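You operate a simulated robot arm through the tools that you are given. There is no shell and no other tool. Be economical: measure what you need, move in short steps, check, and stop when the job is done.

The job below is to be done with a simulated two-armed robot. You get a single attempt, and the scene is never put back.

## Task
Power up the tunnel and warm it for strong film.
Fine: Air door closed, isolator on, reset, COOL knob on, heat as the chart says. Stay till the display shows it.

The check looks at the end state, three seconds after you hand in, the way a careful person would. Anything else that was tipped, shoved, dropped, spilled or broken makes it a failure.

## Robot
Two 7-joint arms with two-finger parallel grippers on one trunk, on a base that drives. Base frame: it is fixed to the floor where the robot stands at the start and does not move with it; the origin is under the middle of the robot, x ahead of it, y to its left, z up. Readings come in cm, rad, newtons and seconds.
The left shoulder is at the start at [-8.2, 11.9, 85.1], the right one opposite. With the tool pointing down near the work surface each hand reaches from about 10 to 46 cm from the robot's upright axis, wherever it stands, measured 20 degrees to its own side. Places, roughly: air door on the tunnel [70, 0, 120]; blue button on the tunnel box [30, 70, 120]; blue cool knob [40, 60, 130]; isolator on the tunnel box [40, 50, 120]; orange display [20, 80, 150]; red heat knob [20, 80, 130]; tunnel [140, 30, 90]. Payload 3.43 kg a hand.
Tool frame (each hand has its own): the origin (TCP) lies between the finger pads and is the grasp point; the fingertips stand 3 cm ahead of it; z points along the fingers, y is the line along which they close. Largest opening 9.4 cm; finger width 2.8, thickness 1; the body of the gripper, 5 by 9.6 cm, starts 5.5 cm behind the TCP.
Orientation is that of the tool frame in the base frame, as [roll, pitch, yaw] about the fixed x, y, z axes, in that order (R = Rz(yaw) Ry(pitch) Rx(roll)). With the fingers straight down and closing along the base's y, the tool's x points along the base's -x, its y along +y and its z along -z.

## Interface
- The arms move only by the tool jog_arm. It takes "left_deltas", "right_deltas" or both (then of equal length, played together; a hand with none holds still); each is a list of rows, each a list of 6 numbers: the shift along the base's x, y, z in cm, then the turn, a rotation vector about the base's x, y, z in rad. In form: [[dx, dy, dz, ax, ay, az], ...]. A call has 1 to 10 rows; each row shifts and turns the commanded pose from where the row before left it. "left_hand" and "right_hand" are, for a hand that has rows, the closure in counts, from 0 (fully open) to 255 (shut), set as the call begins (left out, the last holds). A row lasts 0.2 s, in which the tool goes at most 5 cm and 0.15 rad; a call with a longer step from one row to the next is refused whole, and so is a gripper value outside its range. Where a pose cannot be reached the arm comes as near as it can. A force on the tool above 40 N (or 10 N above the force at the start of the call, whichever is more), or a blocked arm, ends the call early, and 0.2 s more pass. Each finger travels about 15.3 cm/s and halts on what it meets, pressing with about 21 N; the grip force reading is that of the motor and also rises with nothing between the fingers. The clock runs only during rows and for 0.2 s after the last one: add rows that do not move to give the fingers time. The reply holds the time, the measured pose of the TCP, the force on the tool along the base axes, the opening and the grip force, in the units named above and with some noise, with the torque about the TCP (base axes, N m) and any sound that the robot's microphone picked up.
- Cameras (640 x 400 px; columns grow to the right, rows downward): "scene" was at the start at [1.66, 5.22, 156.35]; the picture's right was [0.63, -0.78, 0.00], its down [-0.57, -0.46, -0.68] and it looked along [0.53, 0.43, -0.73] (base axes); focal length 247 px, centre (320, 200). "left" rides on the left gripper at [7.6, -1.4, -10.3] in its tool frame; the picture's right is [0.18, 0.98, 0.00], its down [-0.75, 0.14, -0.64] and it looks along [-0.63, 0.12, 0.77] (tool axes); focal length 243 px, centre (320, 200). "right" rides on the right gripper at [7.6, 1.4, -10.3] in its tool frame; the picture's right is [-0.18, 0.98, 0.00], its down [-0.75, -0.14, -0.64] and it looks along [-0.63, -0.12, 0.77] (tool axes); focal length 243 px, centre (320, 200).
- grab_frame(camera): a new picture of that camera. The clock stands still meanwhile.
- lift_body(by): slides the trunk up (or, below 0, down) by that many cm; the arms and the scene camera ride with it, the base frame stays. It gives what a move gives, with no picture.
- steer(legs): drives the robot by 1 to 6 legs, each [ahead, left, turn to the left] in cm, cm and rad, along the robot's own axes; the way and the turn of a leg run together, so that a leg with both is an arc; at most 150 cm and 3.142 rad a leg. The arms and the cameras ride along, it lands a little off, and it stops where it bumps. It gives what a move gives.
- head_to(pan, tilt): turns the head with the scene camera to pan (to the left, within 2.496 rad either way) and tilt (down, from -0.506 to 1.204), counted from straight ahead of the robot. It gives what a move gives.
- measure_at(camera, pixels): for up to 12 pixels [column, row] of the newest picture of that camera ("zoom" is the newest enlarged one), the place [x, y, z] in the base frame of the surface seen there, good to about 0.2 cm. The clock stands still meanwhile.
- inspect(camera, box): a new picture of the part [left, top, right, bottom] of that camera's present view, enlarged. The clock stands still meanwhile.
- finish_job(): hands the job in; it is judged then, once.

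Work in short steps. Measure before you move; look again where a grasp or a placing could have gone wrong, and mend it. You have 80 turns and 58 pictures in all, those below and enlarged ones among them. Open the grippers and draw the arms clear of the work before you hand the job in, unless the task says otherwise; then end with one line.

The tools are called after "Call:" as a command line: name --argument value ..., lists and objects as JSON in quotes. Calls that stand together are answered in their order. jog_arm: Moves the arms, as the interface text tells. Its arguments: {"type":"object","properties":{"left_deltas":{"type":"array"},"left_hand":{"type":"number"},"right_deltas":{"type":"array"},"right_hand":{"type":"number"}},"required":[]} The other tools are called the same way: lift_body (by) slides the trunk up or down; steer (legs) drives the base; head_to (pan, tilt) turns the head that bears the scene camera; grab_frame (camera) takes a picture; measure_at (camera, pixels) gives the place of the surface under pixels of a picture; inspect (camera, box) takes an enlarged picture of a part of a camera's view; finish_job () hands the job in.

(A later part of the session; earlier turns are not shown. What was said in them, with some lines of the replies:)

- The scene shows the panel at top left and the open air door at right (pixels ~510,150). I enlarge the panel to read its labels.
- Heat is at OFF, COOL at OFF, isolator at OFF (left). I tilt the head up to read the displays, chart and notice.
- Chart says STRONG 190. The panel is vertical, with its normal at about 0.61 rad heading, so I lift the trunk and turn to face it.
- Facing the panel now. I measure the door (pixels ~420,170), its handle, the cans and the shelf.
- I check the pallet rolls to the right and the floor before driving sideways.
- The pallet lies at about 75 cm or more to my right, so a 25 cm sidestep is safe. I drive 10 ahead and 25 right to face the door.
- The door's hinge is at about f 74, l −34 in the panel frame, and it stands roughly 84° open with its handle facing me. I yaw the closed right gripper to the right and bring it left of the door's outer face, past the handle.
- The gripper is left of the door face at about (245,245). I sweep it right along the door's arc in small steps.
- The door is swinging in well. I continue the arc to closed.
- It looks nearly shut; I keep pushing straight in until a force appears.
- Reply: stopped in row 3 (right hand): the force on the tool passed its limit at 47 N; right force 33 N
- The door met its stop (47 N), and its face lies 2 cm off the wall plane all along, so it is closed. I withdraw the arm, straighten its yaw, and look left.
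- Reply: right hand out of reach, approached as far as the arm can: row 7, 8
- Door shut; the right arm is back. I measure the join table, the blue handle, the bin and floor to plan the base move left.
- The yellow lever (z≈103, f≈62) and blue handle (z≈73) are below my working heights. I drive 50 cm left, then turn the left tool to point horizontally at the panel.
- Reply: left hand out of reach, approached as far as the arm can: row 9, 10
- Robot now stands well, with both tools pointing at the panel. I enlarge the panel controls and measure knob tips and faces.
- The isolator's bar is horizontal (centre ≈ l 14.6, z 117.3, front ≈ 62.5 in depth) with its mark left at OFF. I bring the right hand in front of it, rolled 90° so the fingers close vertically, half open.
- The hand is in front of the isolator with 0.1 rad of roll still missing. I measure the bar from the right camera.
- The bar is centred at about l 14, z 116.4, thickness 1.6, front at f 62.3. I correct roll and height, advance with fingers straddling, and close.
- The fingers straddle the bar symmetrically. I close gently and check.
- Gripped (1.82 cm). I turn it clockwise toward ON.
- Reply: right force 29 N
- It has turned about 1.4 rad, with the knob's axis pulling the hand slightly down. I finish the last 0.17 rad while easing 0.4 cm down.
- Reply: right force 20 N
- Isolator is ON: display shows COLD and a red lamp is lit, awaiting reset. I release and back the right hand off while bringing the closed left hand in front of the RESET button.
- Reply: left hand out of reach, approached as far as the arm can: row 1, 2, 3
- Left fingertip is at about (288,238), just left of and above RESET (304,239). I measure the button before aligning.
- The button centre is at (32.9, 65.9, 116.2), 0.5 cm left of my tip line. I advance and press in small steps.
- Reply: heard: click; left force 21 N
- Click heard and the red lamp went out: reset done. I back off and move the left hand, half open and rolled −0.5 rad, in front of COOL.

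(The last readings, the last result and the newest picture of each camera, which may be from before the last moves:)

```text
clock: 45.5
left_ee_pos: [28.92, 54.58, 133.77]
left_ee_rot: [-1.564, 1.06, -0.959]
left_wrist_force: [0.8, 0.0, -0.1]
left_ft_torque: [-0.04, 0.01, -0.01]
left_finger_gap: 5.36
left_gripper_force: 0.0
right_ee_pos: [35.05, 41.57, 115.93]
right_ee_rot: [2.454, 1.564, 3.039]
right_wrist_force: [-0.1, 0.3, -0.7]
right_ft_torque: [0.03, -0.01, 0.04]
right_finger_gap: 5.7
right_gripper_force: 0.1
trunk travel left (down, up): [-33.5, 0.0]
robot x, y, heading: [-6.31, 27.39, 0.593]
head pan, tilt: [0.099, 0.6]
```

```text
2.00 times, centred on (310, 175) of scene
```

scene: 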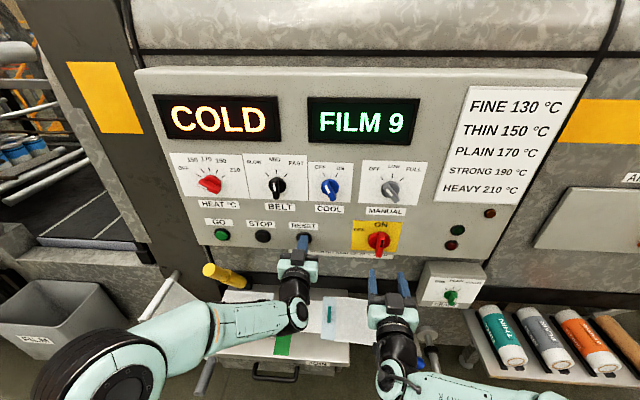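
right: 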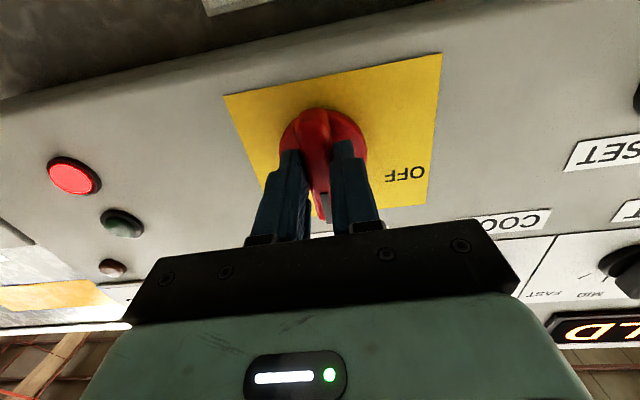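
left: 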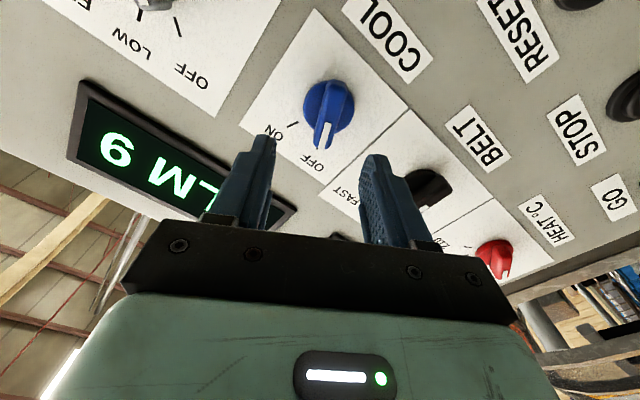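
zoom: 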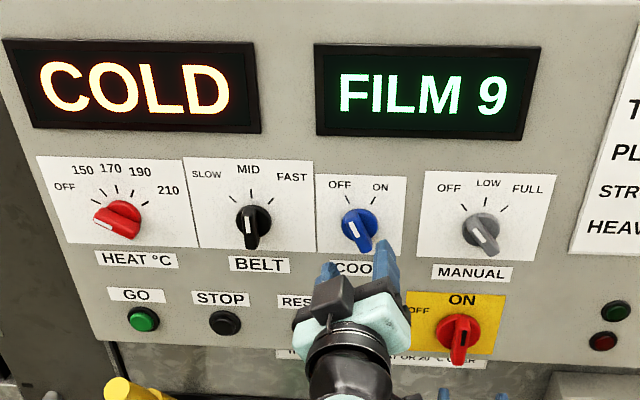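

The COOL bar appears aligned with the finger plane in the left view (x≈324). I measure bar and base.

Call:
measure_at --camera "left" --pixels '[[325, 95], [325, 115], [322, 140], [333, 115], [317, 115], [345, 105], [310, 100], [328, 85], [480, 250], [500, 265]]'

```text
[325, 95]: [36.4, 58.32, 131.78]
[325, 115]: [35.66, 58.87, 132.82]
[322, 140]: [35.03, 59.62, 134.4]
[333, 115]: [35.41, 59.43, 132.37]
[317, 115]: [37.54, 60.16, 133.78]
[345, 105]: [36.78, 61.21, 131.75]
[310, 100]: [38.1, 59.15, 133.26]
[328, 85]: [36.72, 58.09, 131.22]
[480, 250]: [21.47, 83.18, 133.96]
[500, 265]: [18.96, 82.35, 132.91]
```

Bar centre ≈ (l 27.9, z 133.0), front f 63, base 65. I align and advance to straddle it, then close.

Call:
jog_arm --left_deltas '[[0.6, 0.1, -0.77, 0, 0, 0], [1.6, 1.1, 0, 0, 0, 0], [1.6, 1.14, 0, 0, 0, 0], [1.6, 1.14, 0, 0, 0, 0], [0, 0, 0, 0, 0, 0]]'

Call:
grab_frame --camera "left"

```text
clock: 46.6
left_ee_pos: [34.02, 57.94, 132.95]
left_ee_rot: [-1.562, 1.06, -0.96]
left_wrist_force: [0.0, 0.1, -0.4]
left_ft_torque: [0.01, 0.02, 0.0]
left_finger_gap: 5.36
left_gripper_force: 0.0
right_ee_pos: [34.92, 41.53, 115.83]
right_ee_rot: [2.422, 1.567, 3.004]
right_wrist_force: [0.1, 0.0, -0.3]
right_ft_torque: [0.03, -0.01, 0.02]
right_finger_gap: 5.72
right_gripper_force: 0.2
trunk travel left (down, up): [-33.5, 0.0]
robot x, y, heading: [-6.56, 26.96, 0.595]
head pan, tilt: [0.099, 0.6]
```

```text
28 pictures are left
```

left: 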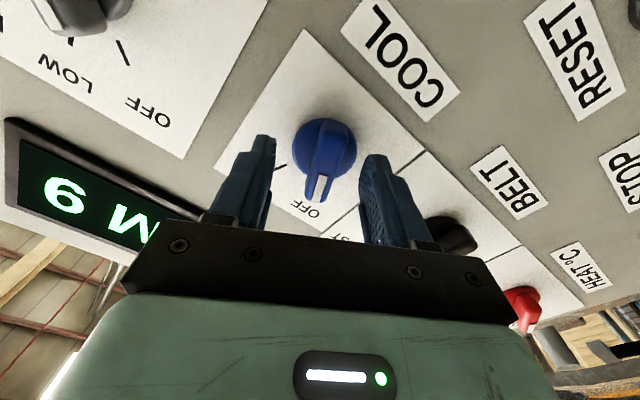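

Straddled symmetrically. I close, then turn clockwise about 1.05 rad toward ON.

Call:
jog_arm --left_deltas '[[0, 0, 0, 0, 0, 0], [0, 0, 0, 0, 0, 0], [0, 0, 0, 0.1066, 0.0746, 0], [0, 0, 0, 0.1066, 0.0746, 0], [0, 0, 0, 0.1066, 0.0746, 0], [0, 0, 0, 0.1066, 0.0746, 0], [0, 0, 0, 0.1066, 0.0746, 0], [0, 0, 0, 0.1066, 0.0746, 0], [0, 0, 0, 0.1066, 0.0746, 0], [0, 0, 0, 0.1066, 0.0746, 0]]' --left_hand 230

Call:
grab_frame --camera "left"

```text
clock: 48.9
left_ee_pos: [33.83, 58.5, 132.75]
left_ee_rot: [1.581, 1.046, 2.185]
left_wrist_force: [-15.0, 8.1, -14.1]
left_ft_torque: [-1.69, -0.26, 1.09]
left_finger_gap: 1.82
left_gripper_force: 45.2
right_ee_pos: [34.82, 41.82, 115.95]
right_ee_rot: [2.96, 1.568, -2.739]
right_wrist_force: [0.5, 0.4, -0.4]
right_ft_torque: [-0.03, -0.01, 0.02]
right_finger_gap: 5.72
right_gripper_force: 0.0
trunk travel left (down, up): [-33.5, 0.0]
robot x, y, heading: [-6.51, 27.17, 0.596]
head pan, tilt: [0.099, 0.6]
```

```text
27 pictures are left
```

left: 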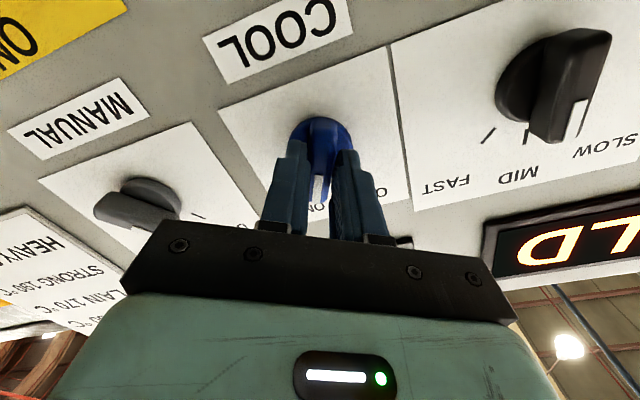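

The bar now points at ON. I release, back straight off, and look at the panel.

Call:
jog_arm --left_deltas '[[0, 0, 0, 0, 0, 0], [0, 0, 0, 0, 0, 0], [0, 0, 0, 0, 0, 0], [-2.2, -1.5, 0, 0, 0, 0], [-2.2, -1.5, 0, 0, 0, 0], [-2.2, -1.6, 0, 0, 0, 0], [0, 0, 0, 0, 0, 0]]' --left_hand 110

Call:
jog_arm --left_deltas '[[-1.74, 2.66, 0, -0.117, -0.082, 0], [-1.74, 2.66, 0, -0.117, -0.082, 0], [-1.74, 2.66, 0, -0.117, -0.082, 0], [-1.74, 2.66, 0, -0.117, -0.082, 0], [-1.74, 2.66, 0, -0.117, -0.082, 0], [-1.74, 2.66, 0, -0.117, -0.082, 0], [-1.74, 2.66, 0, -0.117, -0.082, 0], [-1.74, 2.66, 0, -0.117, -0.082, 0], [-1.74, 2.66, 0, -0.117, -0.082, 0], [0, 0, 0, -0.117, -0.082, 0]]'

Call:
inspect --camera "scene" --box '[150, 80, 470, 270]'

Call:
grab_frame --camera "left"

```text
clock: 50.5
left_ee_pos: [27.31, 53.58, 132.9]
left_ee_rot: [1.577, 1.041, 2.18]
left_wrist_force: [0.6, 0.1, 1.4]
left_ft_torque: [0.01, 0.03, 0.0]
left_finger_gap: 5.35
left_gripper_force: 0.1
right_ee_pos: [34.96, 41.56, 115.98]
right_ee_rot: [2.452, 1.565, 3.032]
right_wrist_force: [-0.2, 0.8, 0.4]
right_ft_torque: [0.02, -0.04, -0.01]
right_finger_gap: 5.73
right_gripper_force: 0.1
trunk travel left (down, up): [-33.5, 0.0]
robot x, y, heading: [-6.45, 26.7, 0.595]
head pan, tilt: [0.099, 0.6]
```

```text
clock: 52.6
left_ee_pos: [11.78, 77.22, 132.9]
left_ee_rot: [-1.561, 0.671, -0.958]
left_wrist_force: [0.1, 0.9, -0.4]
left_ft_torque: [0.01, 0.02, 0.02]
left_finger_gap: 5.36
left_gripper_force: 0.1
right_ee_pos: [35.01, 41.63, 115.89]
right_ee_rot: [2.387, 1.566, 2.969]
right_wrist_force: [-0.5, 0.0, -0.2]
right_ft_torque: [-0.01, 0.02, 0.01]
right_finger_gap: 5.74
right_gripper_force: 0.0
trunk travel left (down, up): [-33.5, 0.0]
robot x, y, heading: [-6.34, 26.94, 0.592]
head pan, tilt: [0.099, 0.6]
```

```text
2.00 times, centred on (310, 175) of scene
```

zoom: 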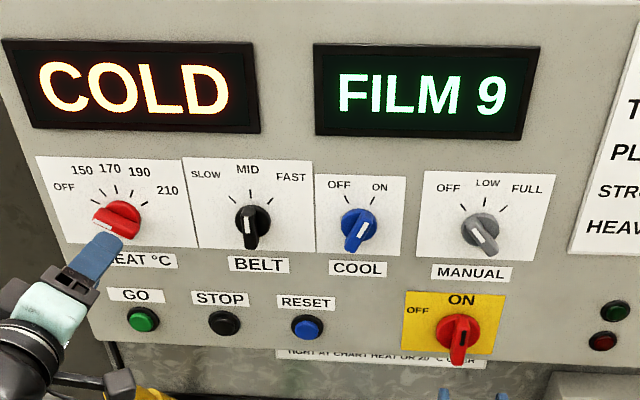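

```text
25 pictures are left
```

left: 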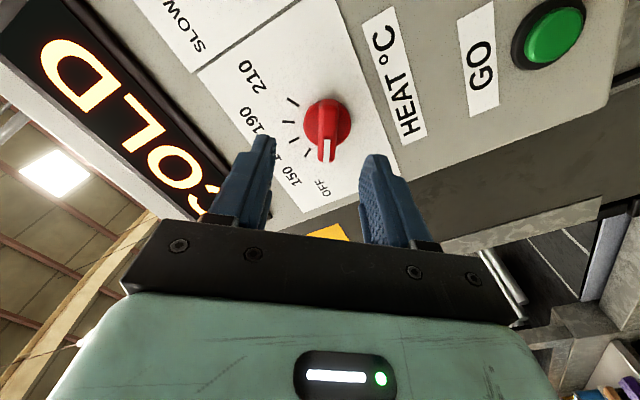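

COOL is at ON. The heat bar is aligned in the left view (x≈326); I measure it and the scale ticks.

Call:
measure_at --camera "left" --pixels '[[328, 108], [327, 130], [326, 155], [345, 115], [316, 128], [336, 130], [292, 102], [291, 124], [296, 141], [309, 152]]'

Call:
inspect --camera "left" --box '[230, 50, 390, 210]'

```text
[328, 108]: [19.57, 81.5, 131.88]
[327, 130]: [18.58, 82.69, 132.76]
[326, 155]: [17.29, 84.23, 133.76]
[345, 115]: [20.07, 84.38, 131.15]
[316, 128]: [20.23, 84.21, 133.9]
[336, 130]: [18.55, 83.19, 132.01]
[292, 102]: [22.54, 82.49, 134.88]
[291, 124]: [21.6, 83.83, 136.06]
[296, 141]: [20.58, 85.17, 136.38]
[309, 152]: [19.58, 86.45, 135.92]
```

```text
2.50 times, centred on (310, 130) of left
```

zoom: 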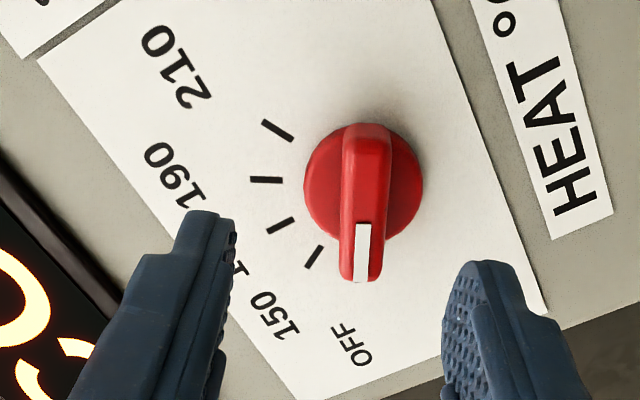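

Heat bar centre ≈ (l 57.5, z 132.7), pointing OFF at 60° left; 190 is about 30° right, a quarter turn. I trim roll, advance to straddle and check.

Call:
jog_arm --left_deltas '[[-0.5, 0.75, -0.2, -0.066, -0.046, 0], [1.5, 1.06, 0, 0, 0, 0], [1.5, 1.06, 0, 0, 0, 0], [1.5, 1.06, 0, 0, 0, 0], [1.4, 0.98, 0, 0, 0, 0], [0, 0, 0, 0, 0, 0]]'

Call:
grab_frame --camera "left"

```text
clock: 54.0
left_ee_pos: [17.23, 82.16, 132.55]
left_ee_rot: [-1.562, 0.592, -0.956]
left_wrist_force: [-1.0, 0.2, 1.0]
left_ft_torque: [-0.02, -0.01, 0.01]
left_finger_gap: 5.37
left_gripper_force: 0.1
right_ee_pos: [34.98, 41.47, 115.86]
right_ee_rot: [2.426, 1.567, 3.008]
right_wrist_force: [0.4, 0.7, -0.1]
right_ft_torque: [0.02, -0.03, 0.04]
right_finger_gap: 5.74
right_gripper_force: 0.1
trunk travel left (down, up): [-33.5, 0.0]
robot x, y, heading: [-6.46, 27.13, 0.59]
head pan, tilt: [0.099, 0.6]
```

```text
23 pictures are left
```

left: 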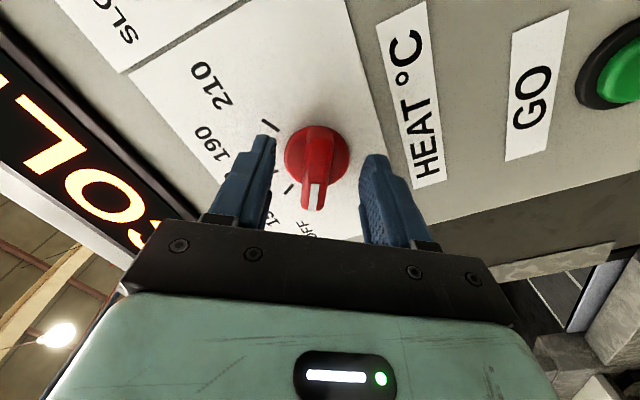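

Straddled well. I close and begin turning clockwise.

Call:
jog_arm --left_deltas '[[0, 0, 0, 0, 0, 0], [0, 0, 0, 0, 0, 0], [0, 0, 0, 0.1066, 0.0746, 0], [0, 0, 0, 0.1066, 0.0746, 0], [0, 0, 0, 0.1066, 0.0746, 0], [0, 0, 0, 0.1066, 0.0746, 0], [0, 0, 0, 0.1066, 0.0746, 0], [0, 0, 0, 0.1066, 0.0746, 0], [0, 0, 0, 0.1066, 0.0746, 0], [0, 0, 0, 0.1066, 0.0746, 0]]' --left_hand 230

Call:
inspect --camera "left" --box '[200, 60, 440, 260]'

```text
clock: 56.2
left_ee_pos: [16.91, 82.55, 132.35]
left_ee_rot: [1.683, 1.509, 2.292]
left_wrist_force: [-15.4, -3.8, -18.2]
left_ft_torque: [-0.94, 1.21, 1.04]
left_finger_gap: 1.6
left_gripper_force: 44.9
right_ee_pos: [34.92, 41.58, 115.83]
right_ee_rot: [2.646, 1.567, -3.055]
right_wrist_force: [0.7, -0.4, -0.4]
right_ft_torque: [0.01, 0.01, 0.01]
right_finger_gap: 5.71
right_gripper_force: 0.0
trunk travel left (down, up): [-33.5, 0.0]
robot x, y, heading: [-6.53, 26.78, 0.596]
head pan, tilt: [0.099, 0.6]
```

```text
2.00 times, centred on (320, 160) of left
```

zoom: 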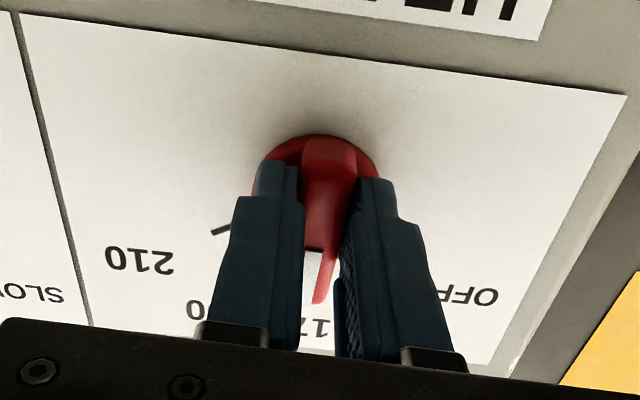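

Knob is now around 170. I turn a further 0.46 rad to 190, easing slightly down to reduce side load.

Call:
jog_arm --left_deltas '[[0, 0, -0.1, 0.0943, 0.066, 0], [0, 0, -0.1, 0.0943, 0.066, 0], [0, 0, 0, 0.0943, 0.066, 0], [0, 0, 0, 0.0943, 0.066, 0], [0, 0, 0, 0, 0, 0]]'

Call:
grab_frame --camera "left"

Call:
inspect --camera "scene" --box '[140, 80, 300, 180]'

```text
clock: 57.5
left_ee_pos: [16.77, 82.78, 132.41]
left_ee_rot: [1.573, 1.05, 2.181]
left_wrist_force: [-9.8, 12.1, -4.5]
left_ft_torque: [-0.61, 0.76, 1.7]
left_finger_gap: 1.58
left_gripper_force: 44.6
right_ee_pos: [34.95, 41.8, 115.85]
right_ee_rot: [2.952, 1.566, -2.751]
right_wrist_force: [0.5, 0.9, 0.1]
right_ft_torque: [0.03, 0.0, -0.01]
right_finger_gap: 5.75
right_gripper_force: 0.1
trunk travel left (down, up): [-33.5, 0.0]
robot x, y, heading: [-6.53, 27.34, 0.593]
head pan, tilt: [0.099, 0.6]
```

```text
21 pictures are left
```

left: 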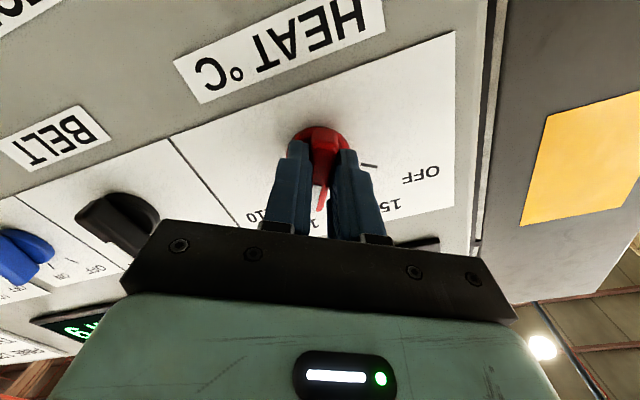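

```text
4.00 times, centred on (220, 130) of scene
```

zoom: 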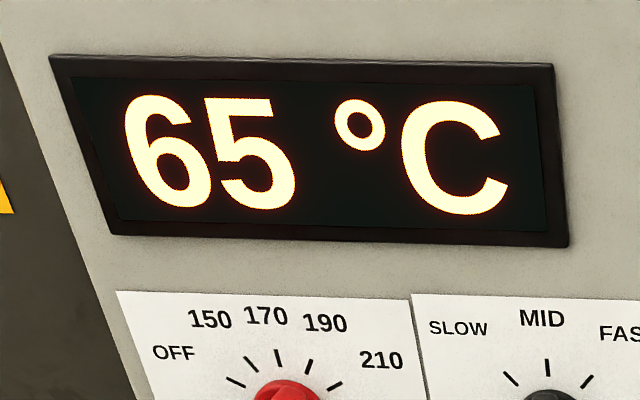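

Display reads 65 °C and is rising. I release, back off, and check the heat knob.

Call:
jog_arm --left_deltas '[[0, 0, 0, 0, 0, 0], [0, 0, 0, 0, 0, 0], [0, 0, 0, 0, 0, 0], [-2.2, -1.5, 0, 0, 0, 0], [-2.2, -1.5, 0, 0, 0, 0], [-2.2, -1.6, 0, 0, 0, 0], [-1.5, -1, 0, 0, 0, 0], [0, 0, 0, 0, 0, 0]]' --left_hand 110

Call:
inspect --camera "scene" --box '[150, 80, 470, 270]'

Call:
inspect --camera "left" --box '[220, 20, 460, 220]'

```text
clock: 59.2
left_ee_pos: [9.18, 76.7, 132.25]
left_ee_rot: [1.574, 1.05, 2.176]
left_wrist_force: [0.6, 0.3, 0.0]
left_ft_torque: [0.01, 0.0, 0.0]
left_finger_gap: 5.35
left_gripper_force: 0.0
right_ee_pos: [35.15, 41.46, 115.92]
right_ee_rot: [2.446, 1.565, 3.028]
right_wrist_force: [0.2, 0.1, -0.2]
right_ft_torque: [-0.03, 0.01, -0.01]
right_finger_gap: 5.73
right_gripper_force: 0.1
trunk travel left (down, up): [-33.5, 0.0]
robot x, y, heading: [-6.4, 26.87, 0.596]
head pan, tilt: [0.099, 0.6]
```

```text
2.00 times, centred on (310, 175) of scene
```

zoom: 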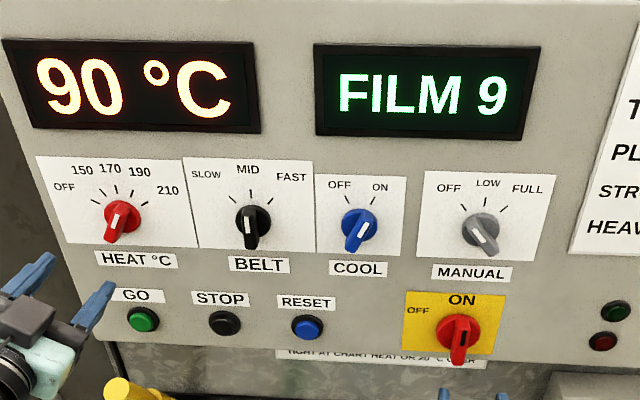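

```text
2.00 times, centred on (340, 120) of left
```

zoom: 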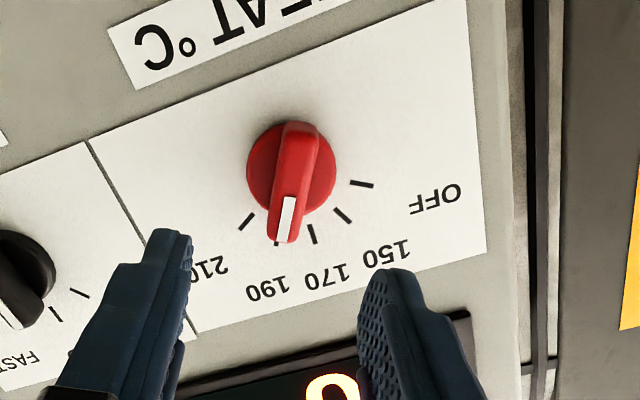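

The heat knob points at 190, COOL at ON, isolator ON; the display is climbing (90 °C). I draw the arms further back with grippers open and wait.

Call:
jog_arm --left_deltas '[[-1, -0.7, 0, 0, 0, 0], [-1, -0.7, 0, 0, 0, 0], [0, 0, 0, 0, 0, 0], [0, 0, 0, 0, 0, 0], [0, 0, 0, 0, 0, 0], [0, 0, 0, 0, 0, 0], [0, 0, 0, 0, 0, 0], [0, 0, 0, 0, 0, 0], [0, 0, 0, 0, 0, 0], [0, 0, 0, 0, 0, 0]]' --right_deltas '[[-1.6, -1.1, 0, 0, 0, 0], [-1.6, -1.1, 0, 0, 0, 0], [0, 0, 0, 0, 0, 0], [0, 0, 0, 0, 0, 0], [0, 0, 0, 0, 0, 0], [0, 0, 0, 0, 0, 0], [0, 0, 0, 0, 0, 0], [0, 0, 0, 0, 0, 0], [0, 0, 0, 0, 0, 0], [0, 0, 0, 0, 0, 0]]' --left_hand 0 --right_hand 0

Call:
jog_arm --left_deltas '[[0, 0, 0, 0, 0, 0], [0, 0, 0, 0, 0, 0], [0, 0, 0, 0, 0, 0], [0, 0, 0, 0, 0, 0], [0, 0, 0, 0, 0, 0], [0, 0, 0, 0, 0, 0], [0, 0, 0, 0, 0, 0], [0, 0, 0, 0, 0, 0], [0, 0, 0, 0, 0, 0], [0, 0, 0, 0, 0, 0]]'

Call:
jog_arm --left_deltas '[[0, 0, 0, 0, 0, 0], [0, 0, 0, 0, 0, 0], [0, 0, 0, 0, 0, 0], [0, 0, 0, 0, 0, 0], [0, 0, 0, 0, 0, 0], [0, 0, 0, 0, 0, 0], [0, 0, 0, 0, 0, 0], [0, 0, 0, 0, 0, 0], [0, 0, 0, 0, 0, 0], [0, 0, 0, 0, 0, 0]]'

Call:
grab_frame --camera "scene"

```text
clock: 61.5
left_ee_pos: [7.08, 75.24, 132.33]
left_ee_rot: [1.575, 1.05, 2.177]
left_wrist_force: [-0.3, 0.3, -0.3]
left_ft_torque: [-0.03, 0.05, 0.02]
left_finger_gap: 9.39
left_gripper_force: 0.1
right_ee_pos: [32.55, 40.4, 116.43]
right_ee_rot: [2.454, 1.565, 3.038]
right_wrist_force: [0.9, 0.8, -0.8]
right_ft_torque: [0.01, 0.01, 0.01]
right_finger_gap: 9.39
right_gripper_force: 0.0
right hand out of reach, approached as far as the arm can: row 2
trunk travel left (down, up): [-33.5, 0.0]
robot x, y, heading: [-6.38, 26.76, 0.593]
head pan, tilt: [0.099, 0.6]
```

```text
clock: 63.6
left_ee_pos: [7.16, 75.38, 132.39]
left_ee_rot: [1.573, 1.05, 2.177]
left_wrist_force: [0.3, -0.5, 0.1]
left_ft_torque: [-0.01, -0.02, 0.01]
left_finger_gap: 9.38
left_gripper_force: 0.0
right_ee_pos: [32.54, 40.17, 116.53]
right_ee_rot: [2.455, 1.566, 3.038]
right_wrist_force: [0.1, 0.5, 0.5]
right_ft_torque: [0.02, -0.01, 0.03]
right_finger_gap: 9.39
right_gripper_force: 0.0
trunk travel left (down, up): [-33.5, 0.0]
robot x, y, heading: [-6.13, 26.97, 0.596]
head pan, tilt: [0.099, 0.6]
```

```text
clock: 65.8
left_ee_pos: [7.02, 75.37, 132.35]
left_ee_rot: [1.572, 1.048, 2.176]
left_wrist_force: [-0.2, -0.2, 0.6]
left_ft_torque: [0.0, 0.02, 0.02]
left_finger_gap: 9.41
left_gripper_force: 0.0
right_ee_pos: [32.48, 40.36, 116.58]
right_ee_rot: [2.458, 1.567, 3.041]
right_wrist_force: [0.6, 0.1, -0.4]
right_ft_torque: [-0.01, -0.01, 0.02]
right_finger_gap: 9.4
right_gripper_force: 0.0
trunk travel left (down, up): [-33.5, 0.0]
robot x, y, heading: [-6.25, 26.95, 0.594]
head pan, tilt: [0.099, 0.6]
```

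```text
17 pictures are left
```

scene: 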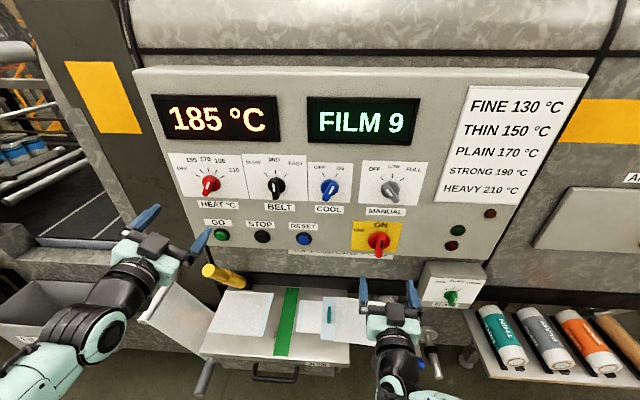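

185 °C and still rising. I drive the robot back 15 cm to clear the work, wait, and check the door too.

Call:
steer --legs '[[-15, 0, 0]]'

Call:
head_to --pan -0.2 --tilt 0.5

Call:
grab_frame --camera "scene"

```text
clock: 67.2
left_ee_pos: [-5.1, 67.18, 132.41]
left_ee_rot: [1.574, 1.047, 2.177]
left_wrist_force: [-0.5, -0.2, -0.6]
left_ft_torque: [0.01, -0.01, -0.02]
left_finger_gap: 9.42
left_gripper_force: 0.1
right_ee_pos: [20.35, 32.29, 116.53]
right_ee_rot: [2.436, 1.566, 3.019]
right_wrist_force: [-0.1, -0.6, -0.1]
right_ft_torque: [0.0, 0.02, 0.0]
right_finger_gap: 9.39
right_gripper_force: 0.2
trunk travel left (down, up): [-33.5, 0.0]
robot x, y, heading: [-18.6, 18.3, 0.594]
head pan, tilt: [0.099, 0.6]
```

```text
clock: 68.0
left_ee_pos: [-5.19, 67.06, 132.38]
left_ee_rot: [1.573, 1.05, 2.178]
left_wrist_force: [-0.5, -0.2, -0.1]
left_ft_torque: [0.0, 0.02, 0.01]
left_finger_gap: 9.4
left_gripper_force: 0.0
right_ee_pos: [20.36, 32.13, 116.38]
right_ee_rot: [2.468, 1.564, 3.051]
right_wrist_force: [-0.6, -0.4, -0.2]
right_ft_torque: [-0.03, 0.0, 0.0]
right_finger_gap: 9.39
right_gripper_force: 0.0
trunk travel left (down, up): [-33.5, 0.0]
robot x, y, heading: [-18.55, 18.79, 0.593]
head pan, tilt: [-0.201, 0.499]
```

```text
16 pictures are left
```

scene: 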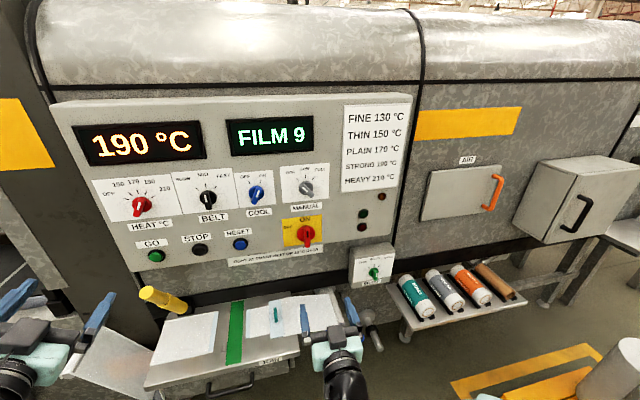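

Display shows 190 °C and the door is shut. I wait a few seconds to confirm that it holds.

Call:
jog_arm --left_deltas '[[0, 0, 0, 0, 0, 0], [0, 0, 0, 0, 0, 0], [0, 0, 0, 0, 0, 0], [0, 0, 0, 0, 0, 0], [0, 0, 0, 0, 0, 0], [0, 0, 0, 0, 0, 0], [0, 0, 0, 0, 0, 0], [0, 0, 0, 0, 0, 0], [0, 0, 0, 0, 0, 0], [0, 0, 0, 0, 0, 0]]'

Call:
jog_arm --left_deltas '[[0, 0, 0, 0, 0, 0], [0, 0, 0, 0, 0, 0], [0, 0, 0, 0, 0, 0], [0, 0, 0, 0, 0, 0], [0, 0, 0, 0, 0, 0], [0, 0, 0, 0, 0, 0], [0, 0, 0, 0, 0, 0], [0, 0, 0, 0, 0, 0], [0, 0, 0, 0, 0, 0], [0, 0, 0, 0, 0, 0]]'

Call:
inspect --camera "scene" --box '[70, 90, 410, 280]'

```text
clock: 70.2
left_ee_pos: [-5.1, 67.08, 132.31]
left_ee_rot: [1.575, 1.05, 2.178]
left_wrist_force: [0.1, 0.2, -0.8]
left_ft_torque: [0.01, -0.02, 0.0]
left_finger_gap: 9.39
left_gripper_force: 0.1
right_ee_pos: [20.31, 32.11, 116.5]
right_ee_rot: [2.457, 1.567, 3.04]
right_wrist_force: [-0.8, -1.6, 0.2]
right_ft_torque: [-0.02, 0.02, 0.0]
right_finger_gap: 9.4
right_gripper_force: 0.1
trunk travel left (down, up): [-33.5, 0.0]
robot x, y, heading: [-18.44, 18.69, 0.596]
head pan, tilt: [-0.201, 0.499]
```

```text
clock: 72.4
left_ee_pos: [-5.14, 67.03, 132.24]
left_ee_rot: [1.573, 1.05, 2.177]
left_wrist_force: [0.4, 0.5, 0.4]
left_ft_torque: [-0.01, 0.0, -0.01]
left_finger_gap: 9.41
left_gripper_force: 0.0
right_ee_pos: [20.4, 32.09, 116.52]
right_ee_rot: [2.462, 1.565, 3.045]
right_wrist_force: [0.0, 0.6, 0.8]
right_ft_torque: [0.0, -0.01, 0.01]
right_finger_gap: 9.36
right_gripper_force: 0.1
trunk travel left (down, up): [-33.5, 0.0]
robot x, y, heading: [-18.88, 18.69, 0.593]
head pan, tilt: [-0.201, 0.499]
```

```text
1.88 times, centred on (240, 185) of scene
```

zoom: 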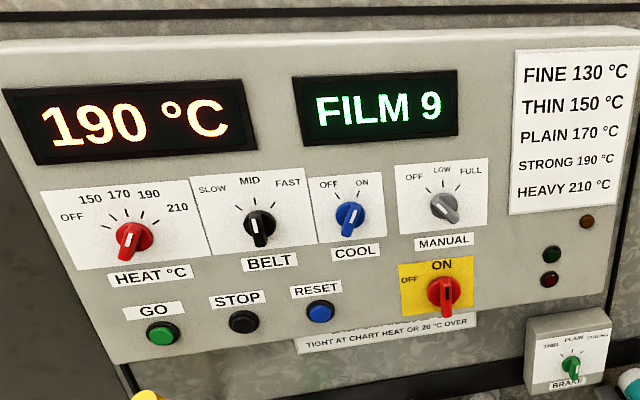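

The display holds at 190 °C, with the isolator ON, COOL ON, heat at 190 and the air door shut. The arms are clear with grippers open, so I hand in.

Call:
finish_job

```text
The job is handed in.
```

The tunnel is on and warmed for strong film: the air door is closed, the isolator is on, reset is done, COOL is on, and the display is holding at 190 °C, the chart's heat for strong.
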